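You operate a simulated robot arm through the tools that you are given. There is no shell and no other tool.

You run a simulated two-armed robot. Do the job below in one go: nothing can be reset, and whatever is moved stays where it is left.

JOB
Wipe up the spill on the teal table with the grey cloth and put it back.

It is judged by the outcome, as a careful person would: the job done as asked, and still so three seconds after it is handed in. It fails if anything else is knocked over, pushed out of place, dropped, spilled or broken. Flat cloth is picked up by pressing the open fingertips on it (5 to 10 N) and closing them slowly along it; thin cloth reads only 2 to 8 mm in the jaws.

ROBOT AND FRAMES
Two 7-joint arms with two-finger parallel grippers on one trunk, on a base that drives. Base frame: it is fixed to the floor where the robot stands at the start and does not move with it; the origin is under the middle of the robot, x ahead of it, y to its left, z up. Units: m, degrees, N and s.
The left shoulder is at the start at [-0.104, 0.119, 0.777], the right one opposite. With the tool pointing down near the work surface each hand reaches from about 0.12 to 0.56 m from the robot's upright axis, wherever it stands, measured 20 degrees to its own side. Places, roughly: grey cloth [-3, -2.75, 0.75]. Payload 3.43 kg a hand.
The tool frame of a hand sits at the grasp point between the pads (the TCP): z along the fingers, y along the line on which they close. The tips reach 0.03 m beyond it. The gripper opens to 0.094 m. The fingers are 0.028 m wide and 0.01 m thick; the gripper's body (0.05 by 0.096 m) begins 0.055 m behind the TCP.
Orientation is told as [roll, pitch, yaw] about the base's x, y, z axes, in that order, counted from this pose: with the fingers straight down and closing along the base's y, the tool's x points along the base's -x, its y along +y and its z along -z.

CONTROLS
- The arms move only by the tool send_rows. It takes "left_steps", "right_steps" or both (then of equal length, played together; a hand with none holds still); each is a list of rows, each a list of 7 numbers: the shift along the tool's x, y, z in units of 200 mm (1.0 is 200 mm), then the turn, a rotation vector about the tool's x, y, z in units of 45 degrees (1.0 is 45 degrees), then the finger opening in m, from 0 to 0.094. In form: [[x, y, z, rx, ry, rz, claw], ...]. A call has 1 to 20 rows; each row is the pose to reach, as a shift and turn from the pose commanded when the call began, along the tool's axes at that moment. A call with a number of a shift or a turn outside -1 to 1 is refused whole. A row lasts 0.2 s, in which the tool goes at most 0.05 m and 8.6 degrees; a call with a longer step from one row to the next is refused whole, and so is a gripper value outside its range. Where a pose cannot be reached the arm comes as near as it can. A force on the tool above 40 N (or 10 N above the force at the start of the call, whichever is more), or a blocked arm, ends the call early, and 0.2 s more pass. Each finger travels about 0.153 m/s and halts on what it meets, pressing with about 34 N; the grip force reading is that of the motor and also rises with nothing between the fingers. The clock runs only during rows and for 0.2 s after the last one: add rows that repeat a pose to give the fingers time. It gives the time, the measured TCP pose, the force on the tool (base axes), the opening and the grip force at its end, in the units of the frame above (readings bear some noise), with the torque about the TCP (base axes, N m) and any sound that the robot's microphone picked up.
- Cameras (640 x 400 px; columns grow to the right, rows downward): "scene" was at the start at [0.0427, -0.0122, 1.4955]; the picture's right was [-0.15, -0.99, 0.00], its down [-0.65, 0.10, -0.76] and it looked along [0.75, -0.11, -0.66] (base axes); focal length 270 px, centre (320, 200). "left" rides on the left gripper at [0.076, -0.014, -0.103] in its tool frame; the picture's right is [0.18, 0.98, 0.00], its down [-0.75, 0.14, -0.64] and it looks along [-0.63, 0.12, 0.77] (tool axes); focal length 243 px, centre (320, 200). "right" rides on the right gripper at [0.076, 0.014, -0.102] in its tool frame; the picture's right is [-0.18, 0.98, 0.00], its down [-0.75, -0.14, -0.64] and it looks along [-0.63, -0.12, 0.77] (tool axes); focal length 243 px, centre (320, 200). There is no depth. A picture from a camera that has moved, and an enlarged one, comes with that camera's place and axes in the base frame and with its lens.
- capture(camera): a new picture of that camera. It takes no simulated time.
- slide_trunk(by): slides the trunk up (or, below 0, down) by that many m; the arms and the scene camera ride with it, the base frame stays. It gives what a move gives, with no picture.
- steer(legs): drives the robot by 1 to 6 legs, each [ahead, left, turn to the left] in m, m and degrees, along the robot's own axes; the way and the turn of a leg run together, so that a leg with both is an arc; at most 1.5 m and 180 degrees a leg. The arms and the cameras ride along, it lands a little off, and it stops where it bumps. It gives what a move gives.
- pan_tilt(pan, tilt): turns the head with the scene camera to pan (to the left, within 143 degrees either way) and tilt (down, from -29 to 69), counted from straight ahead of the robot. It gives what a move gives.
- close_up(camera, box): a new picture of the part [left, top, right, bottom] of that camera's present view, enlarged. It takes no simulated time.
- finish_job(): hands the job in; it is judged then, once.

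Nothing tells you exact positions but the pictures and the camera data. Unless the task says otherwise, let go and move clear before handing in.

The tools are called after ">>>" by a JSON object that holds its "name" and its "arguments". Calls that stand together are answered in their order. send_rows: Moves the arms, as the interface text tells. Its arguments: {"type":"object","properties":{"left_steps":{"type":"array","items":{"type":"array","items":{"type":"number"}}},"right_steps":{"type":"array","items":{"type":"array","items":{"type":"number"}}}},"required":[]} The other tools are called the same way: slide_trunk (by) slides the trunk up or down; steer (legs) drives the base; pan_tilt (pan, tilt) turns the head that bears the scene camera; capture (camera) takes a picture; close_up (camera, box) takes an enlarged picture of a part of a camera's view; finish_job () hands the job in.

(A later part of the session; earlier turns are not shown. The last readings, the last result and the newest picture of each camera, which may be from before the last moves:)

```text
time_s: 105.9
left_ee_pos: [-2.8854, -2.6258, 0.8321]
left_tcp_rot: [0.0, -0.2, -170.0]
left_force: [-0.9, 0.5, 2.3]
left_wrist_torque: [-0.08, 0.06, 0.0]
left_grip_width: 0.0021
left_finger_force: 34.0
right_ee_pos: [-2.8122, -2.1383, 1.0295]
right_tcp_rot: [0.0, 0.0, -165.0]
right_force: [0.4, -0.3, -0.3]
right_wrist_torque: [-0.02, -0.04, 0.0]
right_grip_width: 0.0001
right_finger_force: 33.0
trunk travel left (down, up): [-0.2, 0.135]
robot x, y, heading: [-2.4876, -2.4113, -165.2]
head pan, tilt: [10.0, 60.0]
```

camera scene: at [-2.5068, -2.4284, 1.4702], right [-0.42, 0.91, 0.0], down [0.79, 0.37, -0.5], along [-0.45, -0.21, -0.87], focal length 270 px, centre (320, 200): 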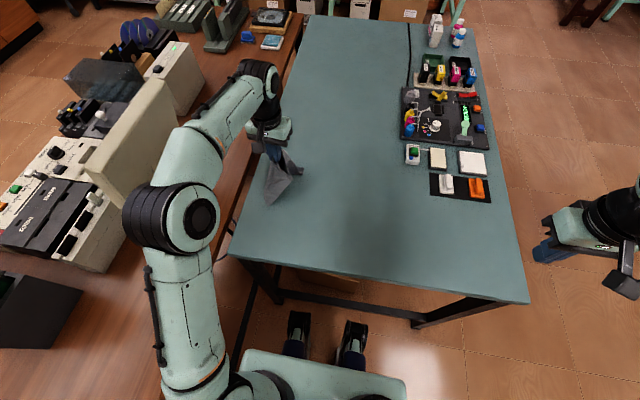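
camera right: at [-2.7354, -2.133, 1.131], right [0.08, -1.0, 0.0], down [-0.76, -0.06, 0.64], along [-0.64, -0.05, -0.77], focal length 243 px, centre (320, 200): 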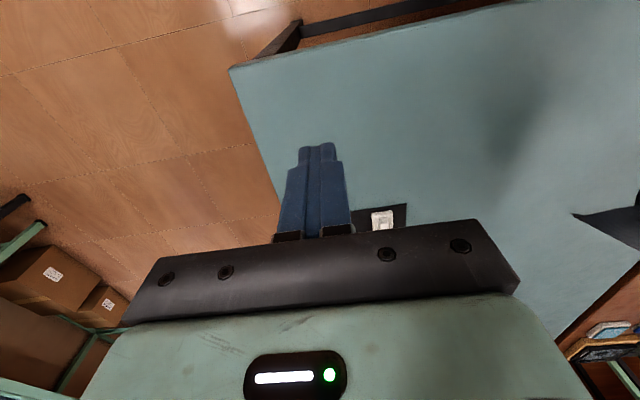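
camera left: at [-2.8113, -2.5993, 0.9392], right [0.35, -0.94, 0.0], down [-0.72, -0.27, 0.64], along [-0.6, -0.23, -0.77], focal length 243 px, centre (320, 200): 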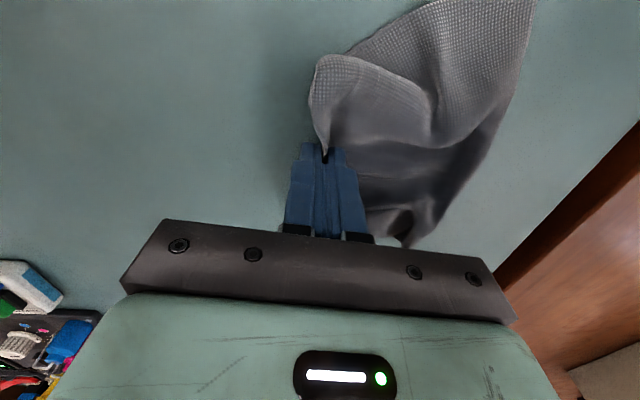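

>>> {"name": "send_rows", "arguments": {"left_steps": [[0, 0, 0.002, 0, 0, 0, 0.0], [0, 0, 0.002, 0, 0, 0, 0.003], [0, 0, 0.002, 0, 0, 0, 0.006], [0, 0, 0.002, 0, 0, 0, 0.009], [0, 0, 0.002, 0, 0, 0, 0.012], [0, 0, 0.002, 0, 0, 0, 0.016], [0, 0, 0.002, 0, 0, 0, 0.02]]}}

>>> {"name": "capture", "arguments": {"camera": "left"}}

```text
time_s: 107.5
left_ee_pos: [-2.885, -2.6248, 0.831]
left_tcp_rot: [0.0, -0.2, -170.0]
left_force: [-0.1, 0.7, 5.3]
left_wrist_torque: [-0.11, 0.0, -0.01]
left_grip_width: 0.0192
left_finger_force: 0.2
right_ee_pos: [-2.8136, -2.1379, 1.0292]
right_tcp_rot: [0.0, -0.1, -164.9]
right_force: [0.1, 0.0, 0.0]
right_wrist_torque: [0.0, 0.01, -0.02]
right_grip_width: 0.0
right_finger_force: 33.0
trunk travel left (down, up): [-0.2, 0.135]
robot x, y, heading: [-2.4865, -2.4147, -165.1]
head pan, tilt: [10.0, 60.0]
```

```text
taken
camera left: at [-2.8112, -2.5989, 0.9344], right [0.35, -0.94, 0.0], down [-0.72, -0.27, 0.64], along [-0.6, -0.23, -0.77], focal length 243 px, centre (320, 200)
```

left: 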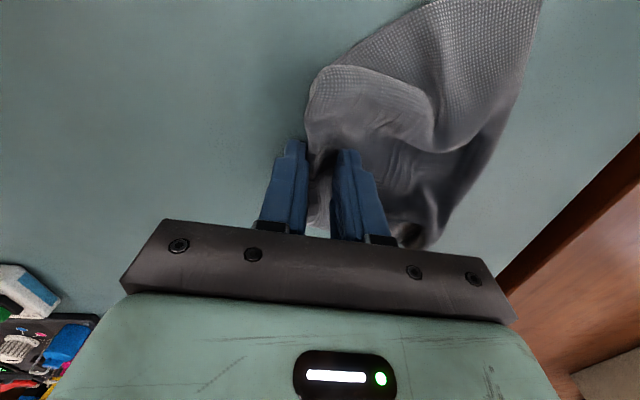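

The fold is released. I open a little further, lift off, and look at how the cloth lies.

>>> {"name": "send_rows", "arguments": {"left_steps": [[0, 0, 0.0, 0, 0, 0, 0.025], [0, 0, 0.0, 0, 0, 0, 0.03], [0, 0, 0.0, 0, 0, 0, 0.036], [0, 0, 0.0, 0, 0, 0, 0.042], [0, 0, -0.02, 0, 0, 0, 0.046], [0, 0, -0.1, 0, 0, 0, 0.05], [0, 0, -0.25, 0, 0, 0, 0.05], [0.05, 0, -0.45, 0, 0, 0, 0.05], [0.15, -0.1, -0.6, 0, 0, 0, 0.05], [0.3, -0.25, -0.7, 0, 0, 0, 0.05], [0.45, -0.4, -0.7, 0, 0, 0, 0.05], [0.6, -0.5, -0.7, 0, 0, 0, 0.05]]}}

>>> {"name": "capture", "arguments": {"camera": "scene"}}

>>> {"name": "capture", "arguments": {"camera": "left"}}

>>> {"name": "close_up", "arguments": {"camera": "scene", "box": [220, 120, 420, 245]}}

```text
time_s: 110.1
left_ee_pos: [-2.7836, -2.5054, 0.9725]
left_tcp_rot: [0.0, -0.1, -170.0]
left_force: [0.4, 0.2, -0.1]
left_wrist_torque: [0.01, 0.05, 0.01]
left_grip_width: 0.05
left_finger_force: 0.0
right_ee_pos: [-2.8119, -2.1389, 1.0294]
right_tcp_rot: [-0.1, -0.1, -165.0]
right_force: [0.8, 0.7, -0.6]
right_wrist_torque: [-0.04, 0.02, 0.0]
right_grip_width: 0.0001
right_finger_force: 32.7
trunk travel left (down, up): [-0.2, 0.135]
robot x, y, heading: [-2.4851, -2.4152, -165.1]
head pan, tilt: [10.0, 60.0]
```

```text
taken
camera scene: at [-2.5061, -2.4285, 1.4702], right [-0.42, 0.91, 0.0], down [0.79, 0.37, -0.5], along [-0.45, -0.21, -0.87], focal length 270 px, centre (320, 200)
```

scene: 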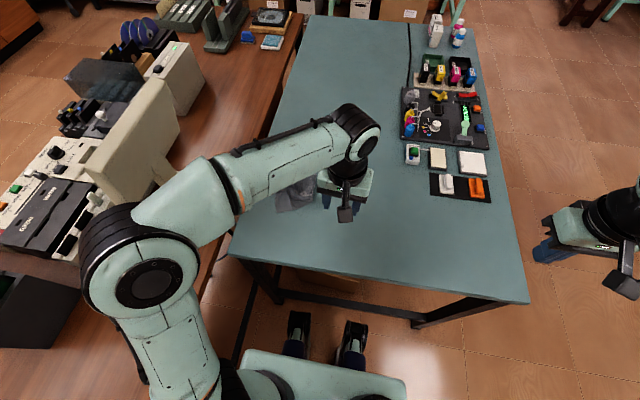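

```text
taken
camera left: at [-2.7093, -2.4794, 1.0749], right [0.35, -0.94, 0.0], down [-0.72, -0.27, 0.64], along [-0.6, -0.23, -0.77], focal length 243 px, centre (320, 200)
```

left: 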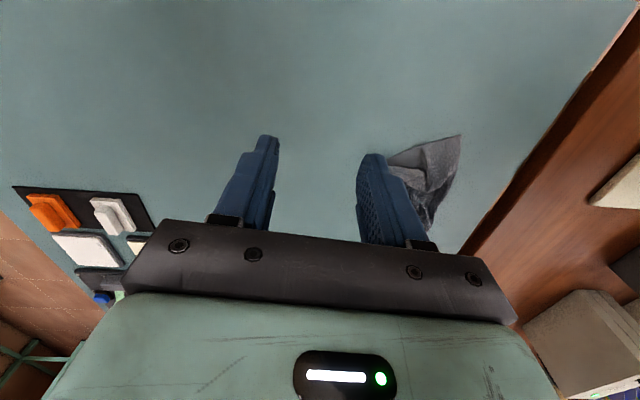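

```text
3.20 times, centred on (320, 182) of scene
camera zoom: at [-2.5061, -2.4285, 1.4702], right [-0.42, 0.91, 0.0], down [0.79, 0.37, -0.5], along [-0.45, -0.21, -0.87], focal length 863 px, centre (320, 256)
```

zoom: 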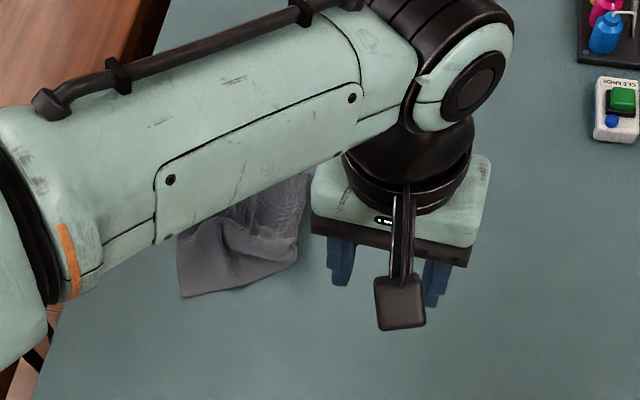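

The cloth is released on its spot; the arm blocks the view. I swing the left hand forward and right, which also brings the elbow away from the monitor, and look at the cloth.

>>> {"name": "send_rows", "arguments": {"left_steps": [[-0.08, -0.12, 0.0, 0, 0, 0, 0.05], [-0.16, -0.26, 0.0, 0, 0, 0, 0.05], [-0.24, -0.4, 0.0, 0, 0, 0, 0.05], [-0.32, -0.54, 0.0, 0, 0, 0, 0.05], [-0.4, -0.68, 0.0, 0, 0, 0, 0.05], [-0.445, -0.82, 0.0, 0, 0, 0, 0.05], [-0.445, -0.82, 0.0, 0, 0, 0, 0.05]]}}

>>> {"name": "capture", "arguments": {"camera": "scene"}}

>>> {"name": "close_up", "arguments": {"camera": "scene", "box": [220, 120, 380, 220]}}

```text
time_s: 111.7
left_ee_pos: [-2.8999, -2.3606, 0.9721]
left_tcp_rot: [0.0, 0.1, -170.1]
left_force: [0.2, 0.2, 0.3]
left_wrist_torque: [0.0, 0.0, -0.01]
left_grip_width: 0.0498
left_finger_force: 0.1
right_ee_pos: [-2.8116, -2.1387, 1.0291]
right_tcp_rot: [0.0, -0.1, -165.0]
right_force: [-0.2, -0.4, 0.2]
right_wrist_torque: [-0.02, -0.02, 0.0]
right_grip_width: 0.0002
right_finger_force: 32.5
trunk travel left (down, up): [-0.2, 0.135]
robot x, y, heading: [-2.4869, -2.4084, -165.0]
head pan, tilt: [10.0, 60.0]
```

```text
taken
camera scene: at [-2.5064, -2.4293, 1.4702], right [-0.42, 0.91, 0.0], down [0.79, 0.37, -0.5], along [-0.45, -0.21, -0.87], focal length 270 px, centre (320, 200)
```

scene: 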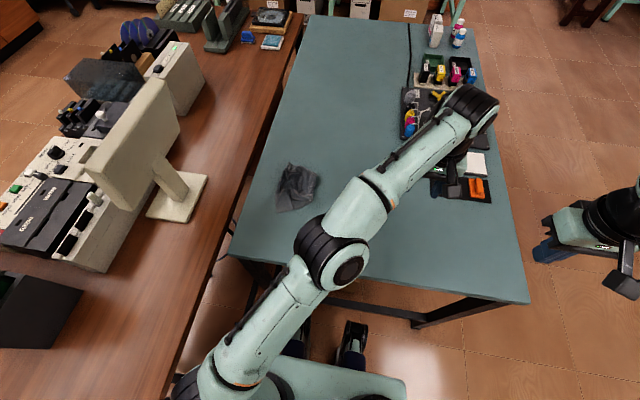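

```text
4.00 times, centred on (300, 170) of scene
camera zoom: at [-2.5064, -2.4293, 1.4702], right [-0.42, 0.91, 0.0], down [0.79, 0.37, -0.5], along [-0.45, -0.21, -0.87], focal length 1079 px, centre (400, 320)
```

zoom: 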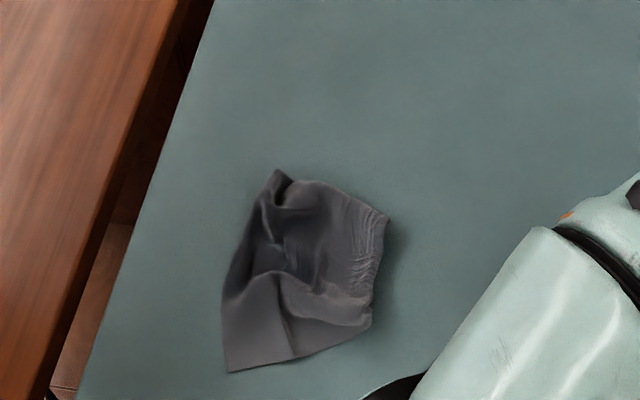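

The cloth rests on its old spot (its middle within about 2 cm) and is released, but it is crumpled. I look closer with the wrist camera to see whether I can straighten it.

>>> {"name": "send_rows", "arguments": {"left_steps": [[0.05, 0.15, 0.0, 0, 0, 0, 0.05], [0.1, 0.32, 0.0, 0, 0, 0, 0.05], [0.15, 0.48, 0.0, 0, 0, 0, 0.05], [0.18, 0.65, 0.0, 0, 0, 0, 0.05], [0.18, 0.8, 0.0, 0, 0, 0, 0.05], [0.18, 0.8, 0.0, 0, 0, 0, 0.05]]}}

>>> {"name": "capture", "arguments": {"camera": "left"}}

>>> {"name": "capture", "arguments": {"camera": "scene"}}

```text
time_s: 113.1
left_ee_pos: [-2.8377, -2.5115, 0.971]
left_tcp_rot: [-0.1, -0.1, -169.9]
left_force: [0.6, -0.1, 0.4]
left_wrist_torque: [0.02, 0.04, 0.01]
left_grip_width: 0.0499
left_finger_force: 0.0
right_ee_pos: [-2.8127, -2.1391, 1.0294]
right_tcp_rot: [0.0, -0.1, -165.0]
right_force: [-0.1, 0.3, 1.1]
right_wrist_torque: [0.04, 0.0, 0.02]
right_grip_width: 0.0
right_finger_force: 33.0
trunk travel left (down, up): [-0.2, 0.135]
robot x, y, heading: [-2.4857, -2.4089, -165.1]
head pan, tilt: [10.0, 60.0]
```

```text
taken
camera left: at [-2.7635, -2.4852, 1.0739], right [0.35, -0.94, 0.0], down [-0.72, -0.27, 0.64], along [-0.6, -0.23, -0.77], focal length 243 px, centre (320, 200)
```

left: 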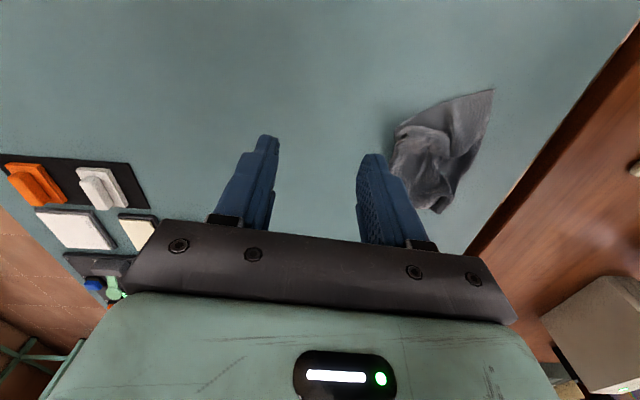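

```text
taken
camera scene: at [-2.5069, -2.4284, 1.4702], right [-0.42, 0.91, 0.0], down [0.79, 0.37, -0.5], along [-0.45, -0.21, -0.87], focal length 270 px, centre (320, 200)
```

scene: 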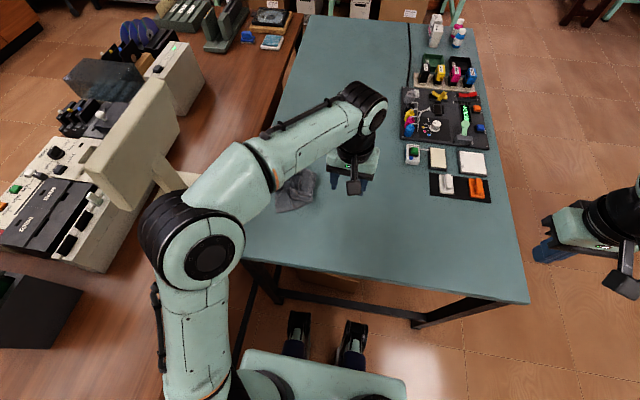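

>>> {"name": "close_up", "arguments": {"camera": "left", "box": [360, 70, 520, 230]}}

>>> {"name": "close_up", "arguments": {"camera": "scene", "box": [255, 150, 345, 220]}}

```text
2.50 times, centred on (440, 150) of left
camera zoom: at [-2.7635, -2.4852, 1.0739], right [0.35, -0.94, 0.0], down [-0.72, -0.27, 0.64], along [-0.6, -0.23, -0.77], focal length 606 px, centre (20, 325)
```

zoom: 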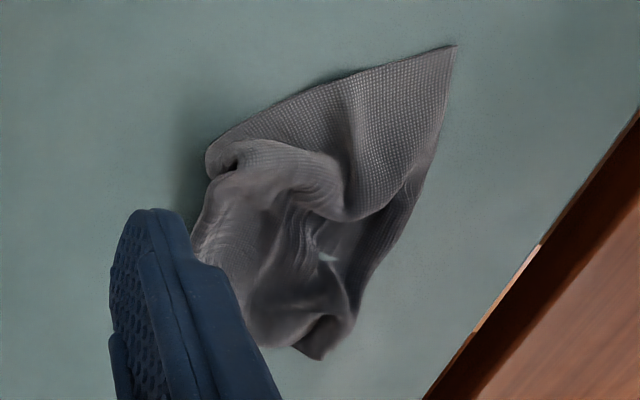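

```text
5.71 times, centred on (300, 185) of scene
camera zoom: at [-2.5069, -2.4284, 1.4702], right [-0.42, 0.91, 0.0], down [0.79, 0.37, -0.5], along [-0.45, -0.21, -0.87], focal length 1542 px, centre (434, 286)
```

zoom: 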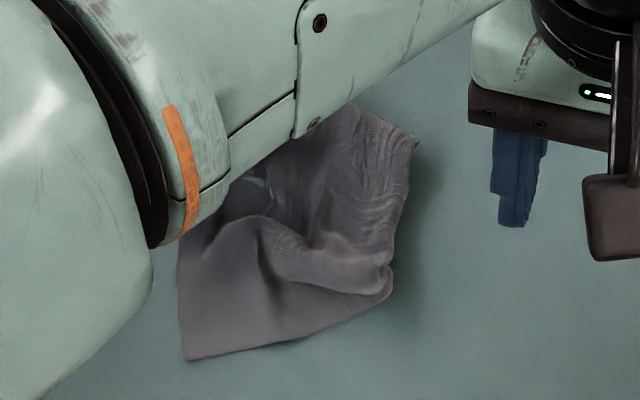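

Its near-right and far-right corners are folded in. Pressing and dragging with closed fingertips should pull the corners out; to keep my elbow well away from the monitor I first shift the base 8 cm to the right.

>>> {"name": "steer", "arguments": {"legs": [[0, -0.08, 0]]}}

>>> {"name": "capture", "arguments": {"camera": "scene"}}

>>> {"name": "capture", "arguments": {"camera": "left"}}

```text
time_s: 114.5
left_ee_pos: [-2.858, -2.4319, 0.9714]
left_tcp_rot: [0.0, 0.0, -170.0]
left_force: [0.3, -0.2, 0.0]
left_wrist_torque: [-0.04, 0.01, 0.01]
left_grip_width: 0.05
left_finger_force: 0.1
right_ee_pos: [-2.8335, -2.0611, 1.029]
right_tcp_rot: [0.0, 0.1, -165.0]
right_force: [-1.1, 0.7, 0.2]
right_wrist_torque: [-0.01, -0.01, 0.03]
right_grip_width: 0.0
right_finger_force: 32.9
trunk travel left (down, up): [-0.2, 0.135]
robot x, y, heading: [-2.5086, -2.331, -165.3]
head pan, tilt: [10.0, 60.0]
```

```text
taken
camera scene: at [-2.5278, -2.3498, 1.4702], right [-0.42, 0.91, 0.0], down [0.79, 0.37, -0.5], along [-0.45, -0.21, -0.87], focal length 270 px, centre (320, 200)
```

scene: 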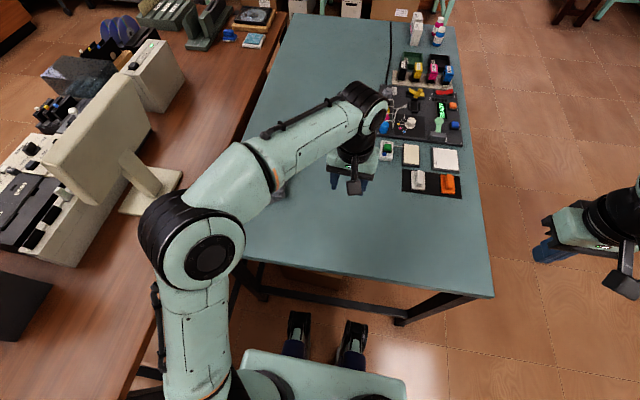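

```text
taken
camera left: at [-2.7846, -2.4065, 1.074], right [0.35, -0.94, 0.0], down [-0.72, -0.27, 0.64], along [-0.6, -0.23, -0.77], focal length 243 px, centre (320, 200)
```

left: 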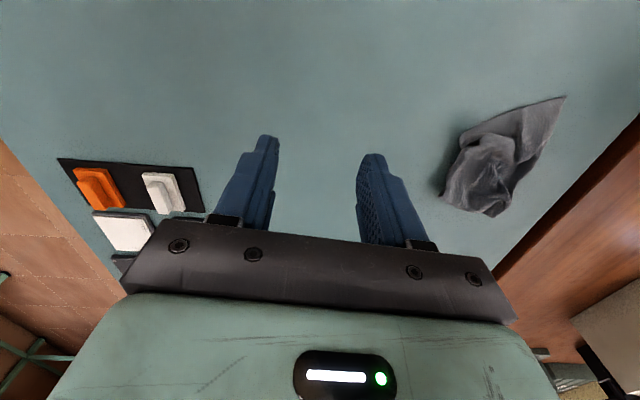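

>>> {"name": "close_up", "arguments": {"camera": "left", "box": [425, 80, 585, 240]}}

```text
2.50 times, centred on (505, 160) of left
camera zoom: at [-2.7846, -2.4065, 1.074], right [0.35, -0.94, 0.0], down [-0.72, -0.27, 0.64], along [-0.6, -0.23, -0.77], focal length 606 px, centre (-142, 300)
```

zoom: 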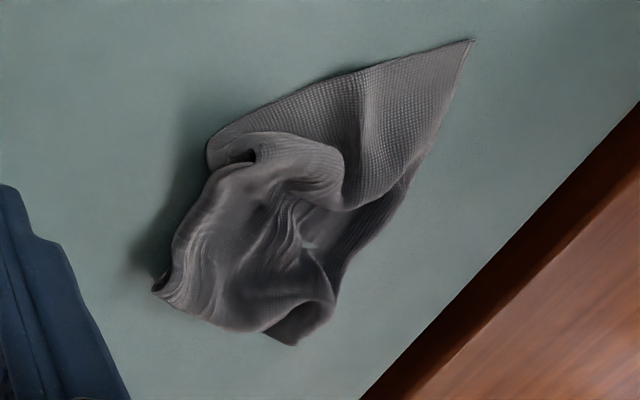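

The cloth's old pinch ridge still holds the fold. I'll set the closed fingertips on the ridge, press lightly, and open them slowly to spread it.

>>> {"name": "send_rows", "arguments": {"left_steps": [[-0.04, 0.16, 0.0, 0, 0, 0, 0.03], [-0.08, 0.32, 0.02, 0, 0, 0, 0.01], [-0.12, 0.48, 0.08, 0, 0, 0, 0.0], [-0.16, 0.64, 0.16, 0, 0, 0, 0.0], [-0.2, 0.79, 0.26, 0, 0, 0, 0.0], [-0.24, 0.93, 0.38, 0, 0, 0, 0.0], [-0.24, 0.93, 0.5, 0, 0, 0, 0.0], [-0.24, 0.93, 0.55, 0, 0, 0, 0.0], [-0.24, 0.93, 0.55, 0, 0, 0, 0.0]]}}

>>> {"name": "capture", "arguments": {"camera": "left"}}

>>> {"name": "capture", "arguments": {"camera": "scene"}}

```text
time_s: 116.5
left_ee_pos: [-2.8728, -2.6248, 0.8608]
left_tcp_rot: [0.0, 0.1, -170.1]
left_force: [-0.5, 0.6, 0.3]
left_wrist_torque: [0.04, 0.04, 0.0]
left_grip_width: 0.0
left_finger_force: 32.9
right_ee_pos: [-2.8328, -2.0596, 1.0294]
right_tcp_rot: [0.0, 0.0, -165.1]
right_force: [-0.3, -0.5, 0.1]
right_wrist_torque: [0.0, -0.02, -0.02]
right_grip_width: 0.0
right_finger_force: 33.0
trunk travel left (down, up): [-0.2, 0.135]
robot x, y, heading: [-2.5124, -2.3331, -165.2]
head pan, tilt: [10.0, 60.0]
```

```text
taken
camera left: at [-2.7997, -2.5985, 0.9637], right [0.35, -0.94, 0.0], down [-0.72, -0.27, 0.64], along [-0.6, -0.23, -0.77], focal length 243 px, centre (320, 200)
```

left: 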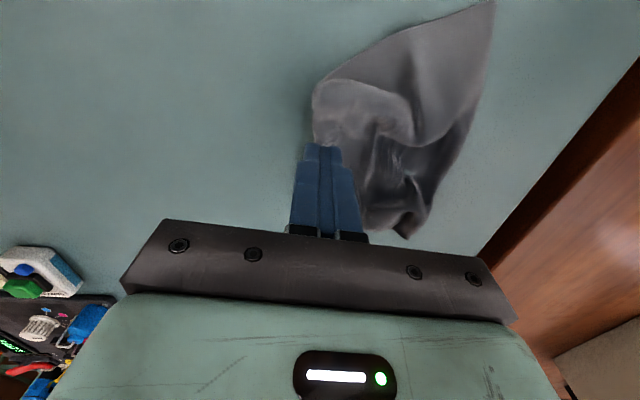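

```text
taken
camera scene: at [-2.5276, -2.3503, 1.4702], right [-0.42, 0.91, 0.0], down [0.79, 0.37, -0.5], along [-0.45, -0.21, -0.87], focal length 270 px, centre (320, 200)
```

scene: 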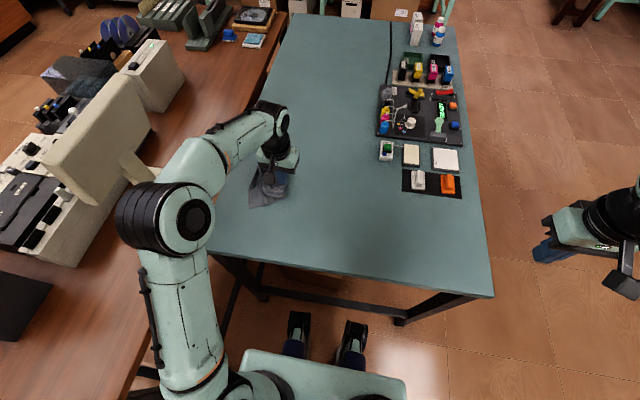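

>>> {"name": "send_rows", "arguments": {"left_steps": [[-0.03, 0.06, 0.04, 0, 0, 0, 0.0], [-0.05, 0.06, 0.08, 0, 0, 0, 0.0], [-0.05, 0.06, 0.11, 0, 0, 0, 0.0], [-0.05, 0.06, 0.125, 0, 0, 0, 0.0], [-0.05, 0.06, 0.135, 0, 0, 0, 0.0]]}}

>>> {"name": "capture", "arguments": {"camera": "left"}}

```text
time_s: 117.7
left_ee_pos: [-2.8804, -2.637, 0.8337]
left_tcp_rot: [0.1, 0.0, -170.1]
left_force: [0.6, -0.1, -0.3]
left_wrist_torque: [0.0, 0.0, 0.01]
left_grip_width: 0.0001
left_finger_force: 33.3
right_ee_pos: [-2.834, -2.0621, 1.0296]
right_tcp_rot: [0.0, 0.0, -165.0]
right_force: [0.0, 0.6, 0.8]
right_wrist_torque: [0.01, 0.04, -0.03]
right_grip_width: 0.0001
right_finger_force: 32.3
trunk travel left (down, up): [-0.2, 0.135]
robot x, y, heading: [-2.5067, -2.3372, -164.9]
head pan, tilt: [10.0, 60.0]
```

```text
taken
camera left: at [-2.807, -2.6118, 0.9368], right [0.35, -0.94, 0.0], down [-0.72, -0.27, 0.64], along [-0.6, -0.23, -0.77], focal length 243 px, centre (320, 200)
```

left: 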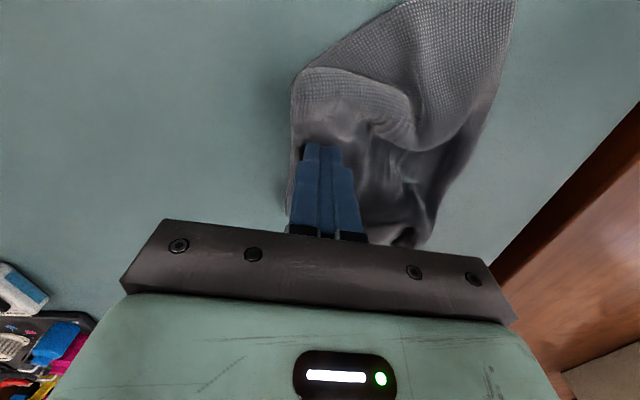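

>>> {"name": "send_rows", "arguments": {"left_steps": [[0, 0, 0.006, 0, 0, 0, 0.0], [0, 0, 0.011, 0, 0, 0, 0.0], [0, 0, 0.011, 0, 0, 0, 0.0]]}}

```text
time_s: 118.5
left_ee_pos: [-2.8805, -2.6381, 0.8318]
left_tcp_rot: [-0.1, 0.0, -170.0]
left_force: [0.7, 0.3, 1.5]
left_wrist_torque: [0.02, 0.0, -0.01]
left_grip_width: 0.0
left_finger_force: 32.9
right_ee_pos: [-2.8335, -2.0604, 1.0294]
right_tcp_rot: [0.0, -0.1, -165.0]
right_force: [-0.4, -1.1, 1.4]
right_wrist_torque: [0.03, -0.02, 0.0]
right_grip_width: 0.0
right_finger_force: 33.3
trunk travel left (down, up): [-0.2, 0.135]
robot x, y, heading: [-2.5084, -2.3289, -165.2]
head pan, tilt: [10.0, 60.0]
```

>>> {"name": "send_rows", "arguments": {"left_steps": [[0, 0, 0.003, 0, 0, 0, 0.0], [0, 0, 0.003, 0, 0, 0, 0.004], [0, 0, 0.003, 0, 0, 0, 0.008], [0, 0, 0.003, 0, 0, 0, 0.013], [0, 0, 0.003, 0, 0, 0, 0.018], [0, 0, 0.003, 0, 0, 0, 0.024], [0, 0, 0.003, 0, 0, 0, 0.03], [0, 0, 0.003, 0, 0, 0, 0.036], [0, 0, 0.003, 0, 0, 0, 0.042], [0, 0, 0.003, 0, 0, 0, 0.048]]}}

>>> {"name": "capture", "arguments": {"camera": "left"}}

```text
time_s: 120.7
left_ee_pos: [-2.8814, -2.6391, 0.8311]
left_tcp_rot: [0.1, -0.1, -169.9]
left_force: [-1.4, 0.9, 3.9]
left_wrist_torque: [-0.12, 0.0, -0.02]
left_grip_width: 0.0472
left_finger_force: 0.0
right_ee_pos: [-2.833, -2.0604, 1.0292]
right_tcp_rot: [0.0, 0.1, -164.9]
right_force: [-0.5, -0.5, 0.9]
right_wrist_torque: [-0.01, -0.02, -0.03]
right_grip_width: 0.0
right_finger_force: 32.4
trunk travel left (down, up): [-0.2, 0.135]
robot x, y, heading: [-2.5119, -2.3339, -165.2]
head pan, tilt: [10.0, 60.0]
```

```text
taken
camera left: at [-2.8072, -2.6117, 0.9341], right [0.35, -0.94, 0.0], down [-0.72, -0.27, 0.64], along [-0.6, -0.23, -0.77], focal length 243 px, centre (320, 200)
```

left: 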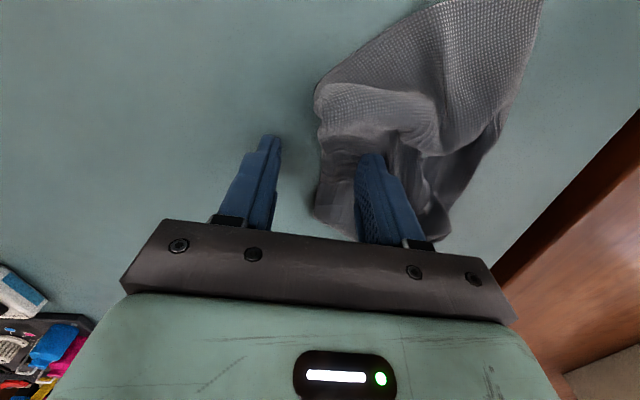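

The cloth only slid about 2 cm left without spreading, so that trick does not help. I lift off and look at the present shape.

>>> {"name": "send_rows", "arguments": {"left_steps": [[0, 0, -0.05, 0, 0, 0, 0.048], [0, 0, -0.2, 0, 0, 0, 0.048], [0, 0, -0.4, 0, 0, 0, 0.048], [0, -0.1, -0.5, 0, 0, 0, 0.048], [0, -0.25, -0.5, 0, 0, 0, 0.048], [0, -0.42, -0.5, 0, 0, 0, 0.048], [0, -0.6, -0.5, 0, 0, 0, 0.048], [0, -0.78, -0.5, 0, 0, 0, 0.048], [0, -0.95, -0.5, 0, 0, 0, 0.048], [0, -0.95, -0.5, 0, 0, 0, 0.048]]}}

>>> {"name": "capture", "arguments": {"camera": "scene"}}

>>> {"name": "close_up", "arguments": {"camera": "scene", "box": [220, 130, 320, 230]}}

>>> {"name": "capture", "arguments": {"camera": "left"}}

```text
time_s: 122.9
left_ee_pos: [-2.9142, -2.4511, 0.9327]
left_tcp_rot: [-0.1, 0.0, -170.0]
left_force: [-0.3, 0.9, 0.3]
left_wrist_torque: [0.0, 0.02, 0.02]
left_grip_width: 0.048
left_finger_force: 0.1
right_ee_pos: [-2.8336, -2.062, 1.0281]
right_tcp_rot: [0.0, 0.0, -165.0]
right_force: [-0.2, 0.9, 0.9]
right_wrist_torque: [0.0, 0.01, 0.0]
right_grip_width: 0.0
right_finger_force: 33.0
trunk travel left (down, up): [-0.2, 0.135]
robot x, y, heading: [-2.5099, -2.336, -165.2]
head pan, tilt: [10.0, 60.0]
```

```text
taken
camera scene: at [-2.5276, -2.3508, 1.4702], right [-0.42, 0.91, 0.0], down [0.79, 0.37, -0.5], along [-0.45, -0.21, -0.87], focal length 270 px, centre (320, 200)
```

scene: 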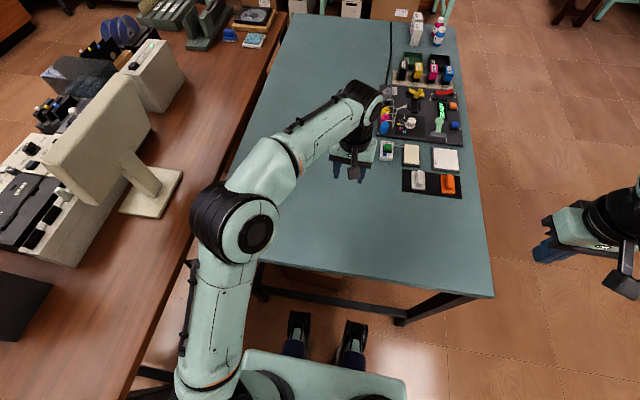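

```text
4.00 times, centred on (270, 180) of scene
camera zoom: at [-2.5276, -2.3508, 1.4702], right [-0.42, 0.91, 0.0], down [0.79, 0.37, -0.5], along [-0.45, -0.21, -0.87], focal length 1079 px, centre (520, 280)
```

zoom: 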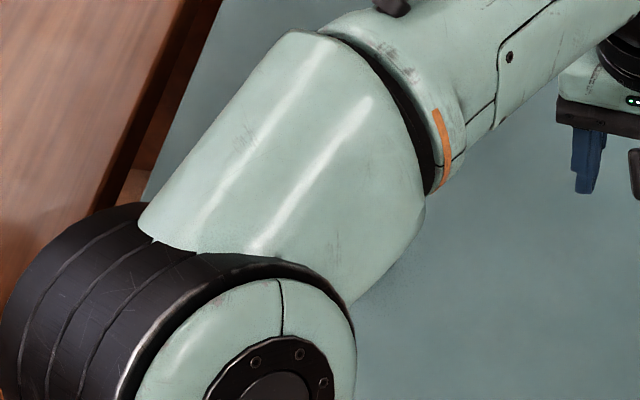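

```text
taken
camera left: at [-2.8408, -2.4246, 1.0348], right [0.35, -0.94, 0.0], down [-0.72, -0.27, 0.64], along [-0.6, -0.23, -0.77], focal length 243 px, centre (320, 200)
```

left: 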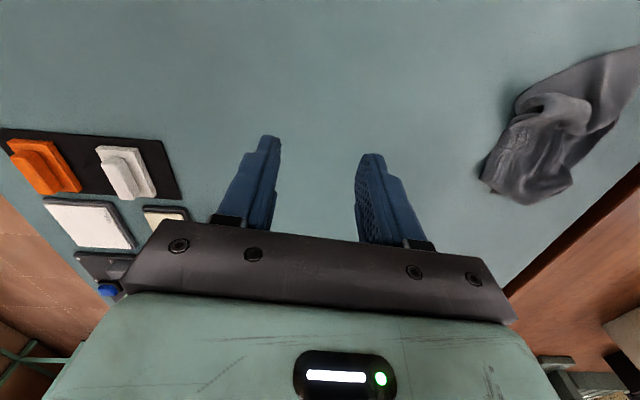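

>>> {"name": "close_up", "arguments": {"camera": "left", "box": [460, 40, 640, 220]}}

>>> {"name": "pan_tilt", "arguments": {"pan": 35, "tilt": 55}}

>>> {"name": "capture", "arguments": {"camera": "scene"}}

```text
2.22 times, centred on (550, 130) of left
camera zoom: at [-2.8408, -2.4246, 1.0348], right [0.35, -0.94, 0.0], down [-0.72, -0.27, 0.64], along [-0.6, -0.23, -0.77], focal length 539 px, centre (-191, 356)
```

zoom: 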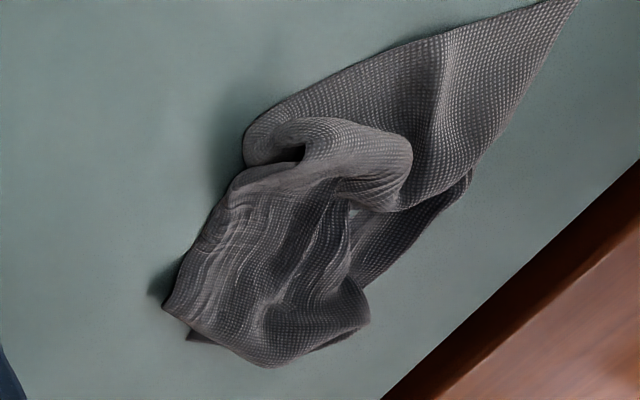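

```text
time_s: 123.8
left_ee_pos: [-2.9142, -2.4507, 0.9329]
left_tcp_rot: [0.0, 0.0, -170.0]
left_force: [0.4, 0.1, -0.9]
left_wrist_torque: [0.02, -0.01, -0.02]
left_grip_width: 0.0481
left_finger_force: 0.1
right_ee_pos: [-2.8342, -2.0608, 1.0295]
right_tcp_rot: [0.0, 0.1, -165.0]
right_force: [0.4, 1.0, -0.2]
right_wrist_torque: [0.01, -0.01, 0.04]
right_grip_width: 0.0002
right_finger_force: 32.7
trunk travel left (down, up): [-0.2, 0.135]
robot x, y, heading: [-2.5093, -2.3332, -165.3]
head pan, tilt: [35.0, 55.0]
```

```text
taken
camera scene: at [-2.5137, -2.3774, 1.4763], right [-0.76, 0.64, 0.0], down [0.53, 0.63, -0.57], along [-0.37, -0.44, -0.82], focal length 270 px, centre (320, 200)
```

scene: 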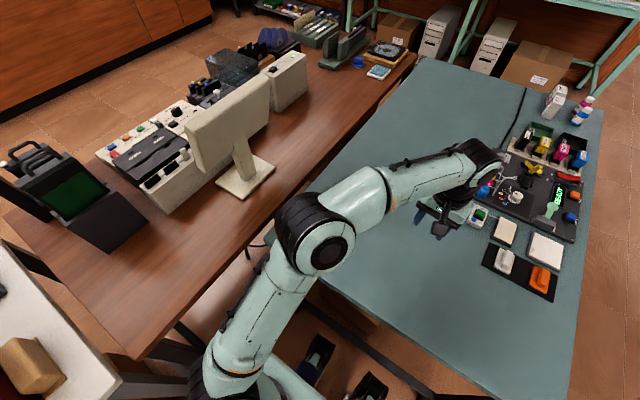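

The wrist view shows a Z-fold: the far-right corner needs pulling away and right by about 11 cm. I move the left hand over that corner to pinch it.

>>> {"name": "send_rows", "arguments": {"left_steps": [[-0.03, 0.16, 0.0, 0, 0, 0, 0.05], [-0.07, 0.33, 0.0, 0, 0, 0, 0.05], [-0.11, 0.5, 0.0, 0, 0, 0, 0.05], [-0.15, 0.67, 0.05, 0, 0, 0, 0.05], [-0.18, 0.84, 0.12, 0, 0, 0, 0.05], [-0.2, 0.98, 0.22, 0, 0, 0, 0.05], [-0.2, 0.98, 0.3, 0, 0, 0, 0.05], [-0.2, 0.98, 0.3, 0, 0, 0, 0.05]]}}

>>> {"name": "capture", "arguments": {"camera": "left"}}

>>> {"name": "capture", "arguments": {"camera": "scene"}}

```text
time_s: 125.6
left_ee_pos: [-2.9189, -2.6524, 0.8723]
left_tcp_rot: [0.0, 0.1, -170.0]
left_force: [-1.0, -0.4, -0.4]
left_wrist_torque: [-0.03, 0.01, 0.0]
left_grip_width: 0.0502
left_finger_force: 0.1
right_ee_pos: [-2.8333, -2.0604, 1.0287]
right_tcp_rot: [0.1, 0.0, -164.9]
right_force: [0.0, -0.8, -0.2]
right_wrist_torque: [-0.01, -0.01, 0.0]
right_grip_width: 0.0001
right_finger_force: 32.5
trunk travel left (down, up): [-0.2, 0.135]
robot x, y, heading: [-2.5089, -2.3325, -164.9]
head pan, tilt: [35.0, 55.0]
```

```text
taken
camera left: at [-2.8453, -2.6255, 0.9741], right [0.35, -0.94, 0.0], down [-0.72, -0.27, 0.64], along [-0.6, -0.23, -0.77], focal length 243 px, centre (320, 200)
```

left: 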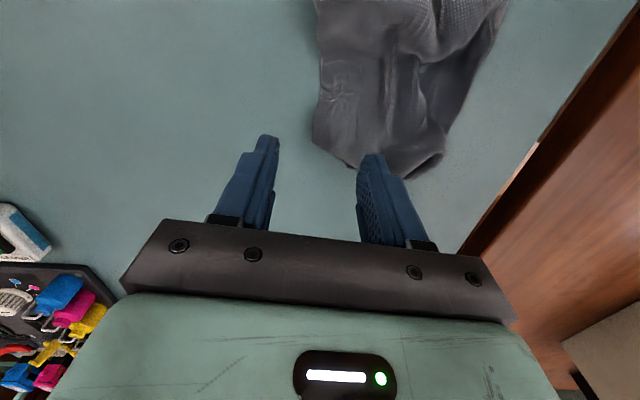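

```text
taken
camera scene: at [-2.5136, -2.3775, 1.4763], right [-0.77, 0.64, 0.0], down [0.53, 0.63, -0.57], along [-0.37, -0.44, -0.82], focal length 270 px, centre (320, 200)
```

scene: 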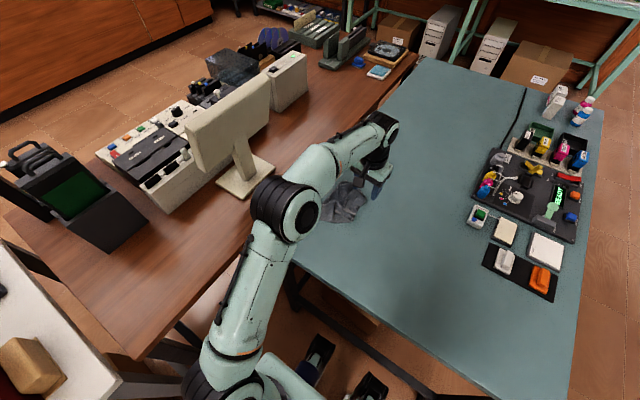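

The far part of the cloth is visible just left of the fingers. I shift 3.4 cm left and slightly further out, then lower towards it.

>>> {"name": "send_rows", "arguments": {"left_steps": [[-0.03, 0.1, 0.0, 0, 0, 0, 0.05], [-0.06, 0.17, 0.02, 0, 0, 0, 0.05], [-0.06, 0.17, 0.08, 0, 0, 0, 0.05], [-0.06, 0.17, 0.14, 0, 0, 0, 0.05], [-0.06, 0.17, 0.17, 0, 0, 0, 0.05], [-0.06, 0.17, 0.185, 0, 0, 0, 0.05], [-0.06, 0.17, 0.195, 0, 0, 0, 0.05]]}}

>>> {"name": "capture", "arguments": {"camera": "left"}}

```text
time_s: 127.2
left_ee_pos: [-2.9251, -2.6871, 0.833]
left_tcp_rot: [0.0, -0.1, -170.0]
left_force: [-0.1, 1.1, 1.3]
left_wrist_torque: [-0.03, 0.02, 0.01]
left_grip_width: 0.0496
left_finger_force: 0.0
right_ee_pos: [-2.8333, -2.0608, 1.0299]
right_tcp_rot: [0.0, 0.0, -165.0]
right_force: [0.4, 0.1, 0.8]
right_wrist_torque: [0.0, -0.03, -0.01]
right_grip_width: 0.0
right_finger_force: 32.7
trunk travel left (down, up): [-0.2, 0.135]
robot x, y, heading: [-2.5086, -2.3359, -165.1]
head pan, tilt: [35.0, 55.0]
```

```text
taken
camera left: at [-2.8514, -2.6608, 0.9352], right [0.35, -0.94, 0.0], down [-0.72, -0.27, 0.64], along [-0.6, -0.23, -0.77], focal length 243 px, centre (320, 200)
```

left: 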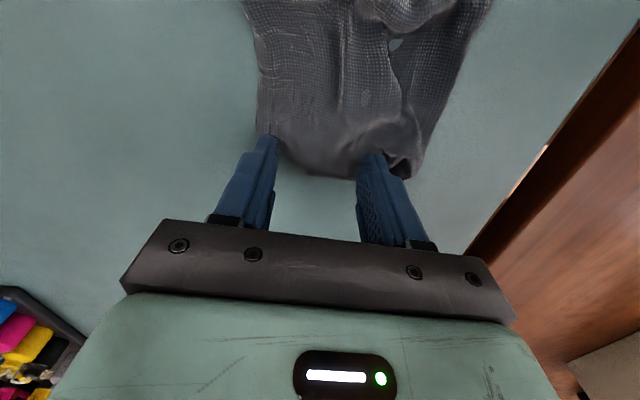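

>>> {"name": "send_rows", "arguments": {"left_steps": [[0, 0, -0.02, 0, 0, 0, 0.05], [0.035, 0.03, -0.02, 0, 0, 0, 0.05], [0.07, 0.05, -0.02, 0, 0, 0, 0.05], [0.07, 0.05, -0.005, 0, 0, 0, 0.05], [0.07, 0.05, 0.002, 0, 0, 0, 0.05], [0.07, 0.05, 0.007, 0, 0, 0, 0.05]]}}

>>> {"name": "capture", "arguments": {"camera": "left"}}

```text
time_s: 128.6
left_ee_pos: [-2.9089, -2.6948, 0.8318]
left_tcp_rot: [0.0, -0.2, -169.9]
left_force: [0.2, -0.8, 4.9]
left_wrist_torque: [-0.04, 0.02, 0.03]
left_grip_width: 0.0499
left_finger_force: 0.1
right_ee_pos: [-2.8337, -2.061, 1.03]
right_tcp_rot: [0.0, -0.1, -165.0]
right_force: [-0.3, 0.0, 0.1]
right_wrist_torque: [-0.02, 0.02, -0.02]
right_grip_width: 0.0002
right_finger_force: 33.0
trunk travel left (down, up): [-0.2, 0.135]
robot x, y, heading: [-2.5131, -2.3375, -165.1]
head pan, tilt: [35.0, 55.0]
```

```text
taken
camera left: at [-2.8359, -2.6678, 0.9348], right [0.35, -0.94, 0.0], down [-0.72, -0.27, 0.64], along [-0.6, -0.23, -0.77], focal length 243 px, centre (320, 200)
```

left: 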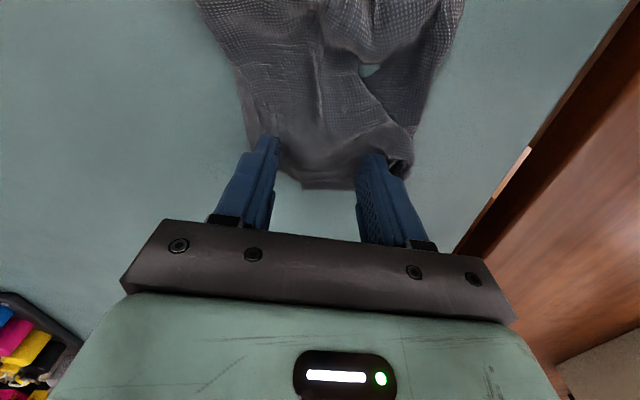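

Both fingers are on the cloth at 5 N. I close slowly to pinch it.

>>> {"name": "send_rows", "arguments": {"left_steps": [[0, 0, 0.002, 0, 0, 0, 0.05], [0, 0, 0.003, 0, 0, 0, 0.046], [0, 0, 0.004, 0, 0, 0, 0.042], [0, 0, 0.005, 0, 0, 0, 0.038], [0, 0, 0.005, 0, 0, 0, 0.034], [0, 0, 0.005, 0, 0, 0, 0.03], [0, 0, 0.005, 0, 0, 0, 0.026], [0, 0, 0.005, 0, 0, 0, 0.022]]}}

>>> {"name": "capture", "arguments": {"camera": "left"}}

```text
time_s: 130.4
left_ee_pos: [-2.9085, -2.6937, 0.8311]
left_tcp_rot: [0.0, -0.1, -170.0]
left_force: [0.5, 1.5, 20.4]
left_wrist_torque: [-0.13, 0.02, -0.03]
left_grip_width: 0.0208
left_finger_force: 0.1
right_ee_pos: [-2.8322, -2.0594, 1.0293]
right_tcp_rot: [0.1, -0.1, -164.9]
right_force: [-0.5, 0.2, 1.5]
right_wrist_torque: [0.0, -0.04, 0.0]
right_grip_width: 0.0001
right_finger_force: 32.9
trunk travel left (down, up): [-0.2, 0.135]
robot x, y, heading: [-2.5073, -2.3302, -165.0]
head pan, tilt: [35.0, 55.0]
```

```text
taken
camera left: at [-2.8355, -2.6667, 0.9343], right [0.35, -0.94, 0.0], down [-0.72, -0.27, 0.64], along [-0.6, -0.23, -0.76], focal length 243 px, centre (320, 200)
```

left: 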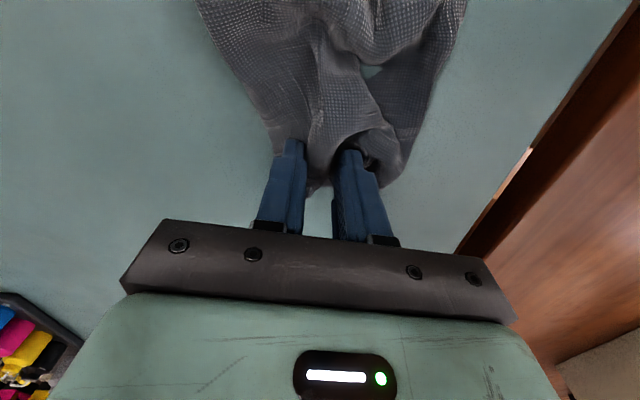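

A fold is forming; I ease the press by about a millimetre and close fully.

>>> {"name": "send_rows", "arguments": {"left_steps": [[0, 0, -0.006, 0, 0, 0, 0.02], [0, 0, -0.006, 0, 0, 0, 0.016], [0, 0, -0.006, 0, 0, 0, 0.012], [0, 0, -0.006, 0, 0, 0, 0.008], [0, 0, -0.006, 0, 0, 0, 0.004], [0, 0, -0.006, 0, 0, 0, 0.0], [0, 0, -0.006, 0, 0, 0, 0.0]]}}

>>> {"name": "capture", "arguments": {"camera": "left"}}

```text
time_s: 132.0
left_ee_pos: [-2.9081, -2.6941, 0.831]
left_tcp_rot: [0.0, -0.1, -169.9]
left_force: [2.6, -1.3, 16.5]
left_wrist_torque: [-0.1, -0.01, 0.0]
left_grip_width: 0.0075
left_finger_force: 33.9
right_ee_pos: [-2.8327, -2.06, 1.0299]
right_tcp_rot: [0.1, -0.1, -165.0]
right_force: [-0.3, 0.2, -0.2]
right_wrist_torque: [0.01, 0.03, 0.02]
right_grip_width: 0.0
right_finger_force: 32.6
trunk travel left (down, up): [-0.2, 0.135]
robot x, y, heading: [-2.5089, -2.3317, -165.1]
head pan, tilt: [35.0, 55.0]
```

```text
taken
camera left: at [-2.835, -2.6674, 0.9346], right [0.35, -0.94, 0.0], down [-0.72, -0.27, 0.64], along [-0.6, -0.23, -0.77], focal length 243 px, centre (320, 200)
```

left: 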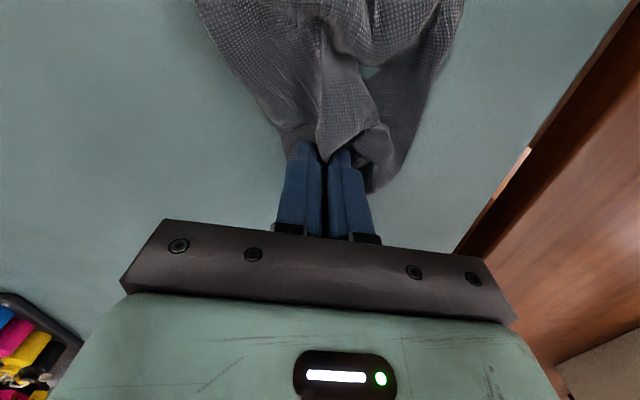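

The jaws hold several layers (7.5 mm) of the far side. I now pull it low across the table, away from me and to the right, so the Z-fold opens while the near part stays put.

>>> {"name": "send_rows", "arguments": {"left_steps": [[0, 0, -0.02, 0, 0, 0, 0.0], [-0.02, -0.02, -0.05, 0, 0, 0, 0.0], [-0.06, -0.06, -0.07, 0, 0, 0, 0.0], [-0.1, -0.11, -0.07, 0, 0, 0, 0.0], [-0.15, -0.16, -0.07, 0, 0, 0, 0.0], [-0.2, -0.21, -0.07, 0, 0, 0, 0.0], [-0.25, -0.27, -0.06, 0, 0, 0, 0.0], [-0.29, -0.33, -0.05, 0, 0, 0, 0.0], [-0.29, -0.33, -0.05, 0, 0, 0, 0.0]]}}

>>> {"name": "capture", "arguments": {"camera": "left"}}

>>> {"name": "capture", "arguments": {"camera": "scene"}}

```text
time_s: 134.0
left_ee_pos: [-2.9777, -2.6385, 0.8425]
left_tcp_rot: [-0.1, -0.2, -170.0]
left_force: [-0.5, 0.1, -0.7]
left_wrist_torque: [0.03, -0.01, -0.01]
left_grip_width: 0.0042
left_finger_force: 34.2
right_ee_pos: [-2.8334, -2.0605, 1.0294]
right_tcp_rot: [-0.1, 0.1, -165.1]
right_force: [-0.3, -0.6, -0.2]
right_wrist_torque: [0.0, 0.02, 0.01]
right_grip_width: 0.0
right_finger_force: 33.0
trunk travel left (down, up): [-0.2, 0.135]
robot x, y, heading: [-2.5083, -2.3344, -165.2]
head pan, tilt: [35.0, 55.0]
```

```text
taken
camera left: at [-2.904, -2.6126, 0.9447], right [0.35, -0.94, 0.0], down [-0.72, -0.27, 0.64], along [-0.6, -0.23, -0.77], focal length 243 px, centre (320, 200)
```

left: 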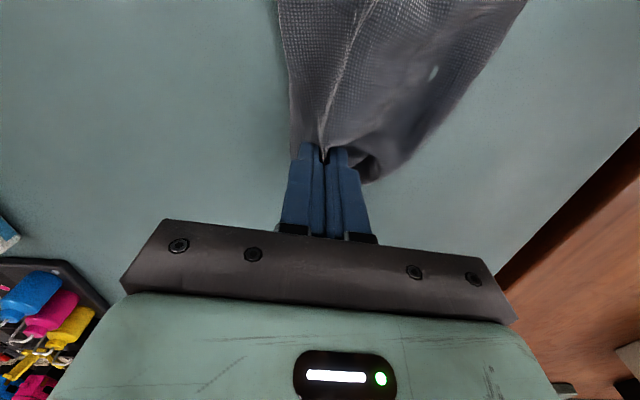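

```text
taken
camera scene: at [-2.5135, -2.3775, 1.4763], right [-0.77, 0.64, 0.0], down [0.53, 0.63, -0.57], along [-0.37, -0.44, -0.82], focal length 270 px, centre (320, 200)
```

scene: 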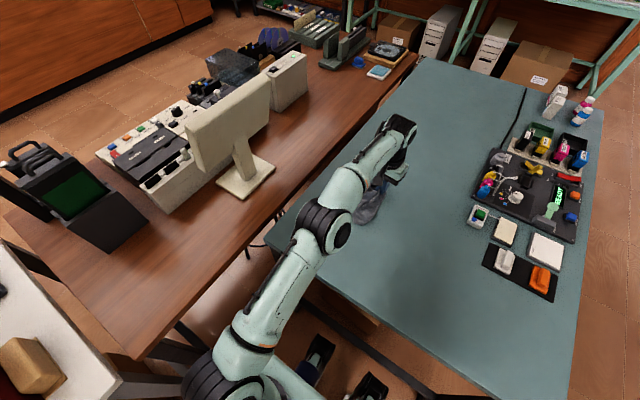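

The far part has straightened and the hand reached as commanded. I set it down, open, lift off to the right, and look.

>>> {"name": "send_rows", "arguments": {"left_steps": [[0, 0, 0.02, 0, 0, 0, 0.0], [0, 0, 0.04, 0, 0, 0, 0.0], [0, 0, 0.045, 0, 0, 0, 0.01], [0, 0, 0.045, 0, 0, 0, 0.02], [0, 0, 0.045, 0, 0, 0, 0.03], [0, 0, 0.03, 0, 0, 0, 0.04], [0, 0, -0.05, 0, 0, 0, 0.045], [0, 0, -0.25, 0, 0, 0, 0.045], [0, -0.05, -0.45, 0, 0, 0, 0.045], [0.05, -0.2, -0.5, 0, 0, 0, 0.045], [0.15, -0.35, -0.5, 0, 0, 0, 0.045], [0.25, -0.5, -0.5, 0, 0, 0, 0.045], [0.3, -0.66, -0.5, 0, 0, 0, 0.045], [0.3, -0.82, -0.5, 0, 0, 0, 0.045], [0.3, -0.98, -0.5, 0, 0, 0, 0.045]]}}

>>> {"name": "capture", "arguments": {"camera": "left"}}

>>> {"name": "pan_tilt", "arguments": {"pan": 10, "tilt": 60}}

>>> {"name": "capture", "arguments": {"camera": "scene"}}

```text
time_s: 137.2
left_ee_pos: [-2.9528, -2.4357, 0.9431]
left_tcp_rot: [0.0, -0.1, -169.9]
left_force: [-0.3, 0.2, -0.2]
left_wrist_torque: [-0.05, -0.02, 0.02]
left_grip_width: 0.0452
left_finger_force: 0.1
left hand out of reach, approached as far as the arm can: row 8, 9, 10
right_ee_pos: [-2.8334, -2.0604, 1.0287]
right_tcp_rot: [0.1, 0.0, -165.1]
right_force: [0.3, -0.8, 0.0]
right_wrist_torque: [-0.03, -0.01, 0.03]
right_grip_width: 0.0
right_finger_force: 32.8
trunk travel left (down, up): [-0.2, 0.135]
robot x, y, heading: [-2.5091, -2.3337, -164.8]
head pan, tilt: [35.0, 55.0]
```

```text
taken
camera left: at [-2.8791, -2.4094, 1.0449], right [0.35, -0.94, 0.0], down [-0.72, -0.27, 0.64], along [-0.6, -0.23, -0.77], focal length 243 px, centre (320, 200)
```

left: 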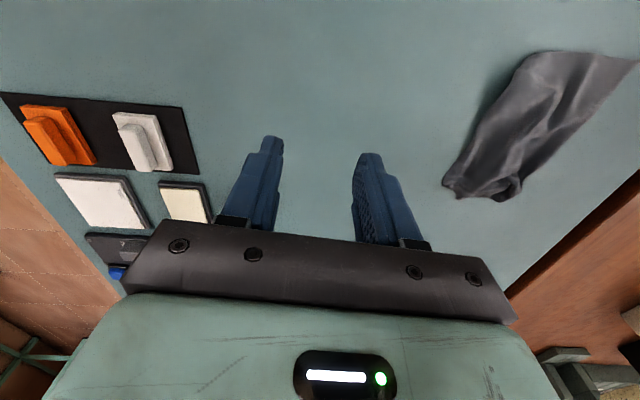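

```text
time_s: 138.1
left_ee_pos: [-2.9526, -2.4368, 0.9424]
left_tcp_rot: [0.0, 0.0, -170.0]
left_force: [0.4, -0.3, -0.6]
left_wrist_torque: [-0.03, 0.01, -0.01]
left_grip_width: 0.0451
left_finger_force: 0.1
right_ee_pos: [-2.8336, -2.0614, 1.0295]
right_tcp_rot: [0.0, 0.0, -165.0]
right_force: [0.0, 0.3, 0.2]
right_wrist_torque: [-0.03, -0.01, 0.03]
right_grip_width: 0.0001
right_finger_force: 32.9
trunk travel left (down, up): [-0.2, 0.135]
robot x, y, heading: [-2.5067, -2.3354, -165.0]
head pan, tilt: [10.0, 60.0]
```

```text
taken
camera scene: at [-2.5277, -2.3504, 1.4702], right [-0.42, 0.91, 0.0], down [0.78, 0.37, -0.5], along [-0.45, -0.21, -0.87], focal length 270 px, centre (320, 200)
```

scene: 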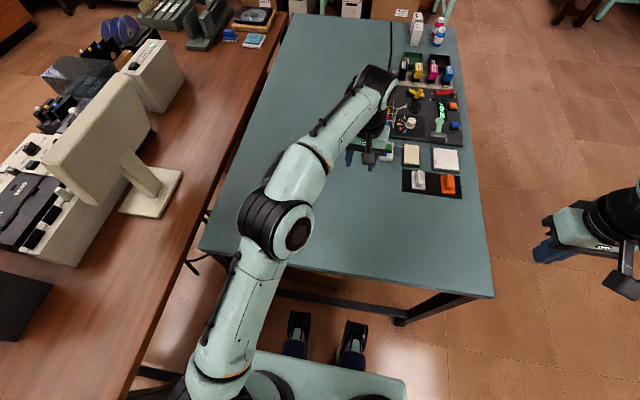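

>>> {"name": "close_up", "arguments": {"camera": "left", "box": [420, 30, 640, 220]}}

```text
2.11 times, centred on (530, 125) of left
camera zoom: at [-2.8789, -2.4104, 1.0447], right [0.35, -0.94, 0.0], down [-0.72, -0.27, 0.64], along [-0.6, -0.23, -0.77], focal length 511 px, centre (-122, 358)
```

zoom: 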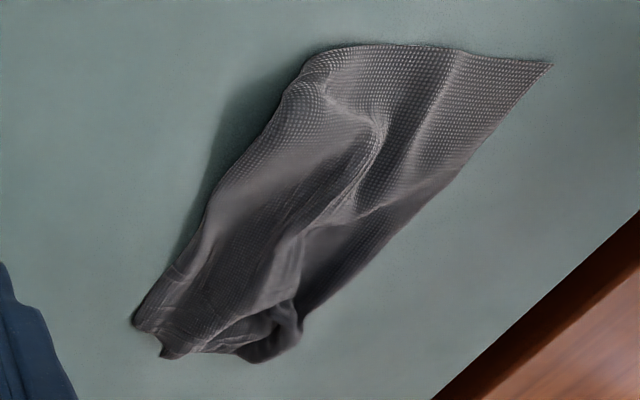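

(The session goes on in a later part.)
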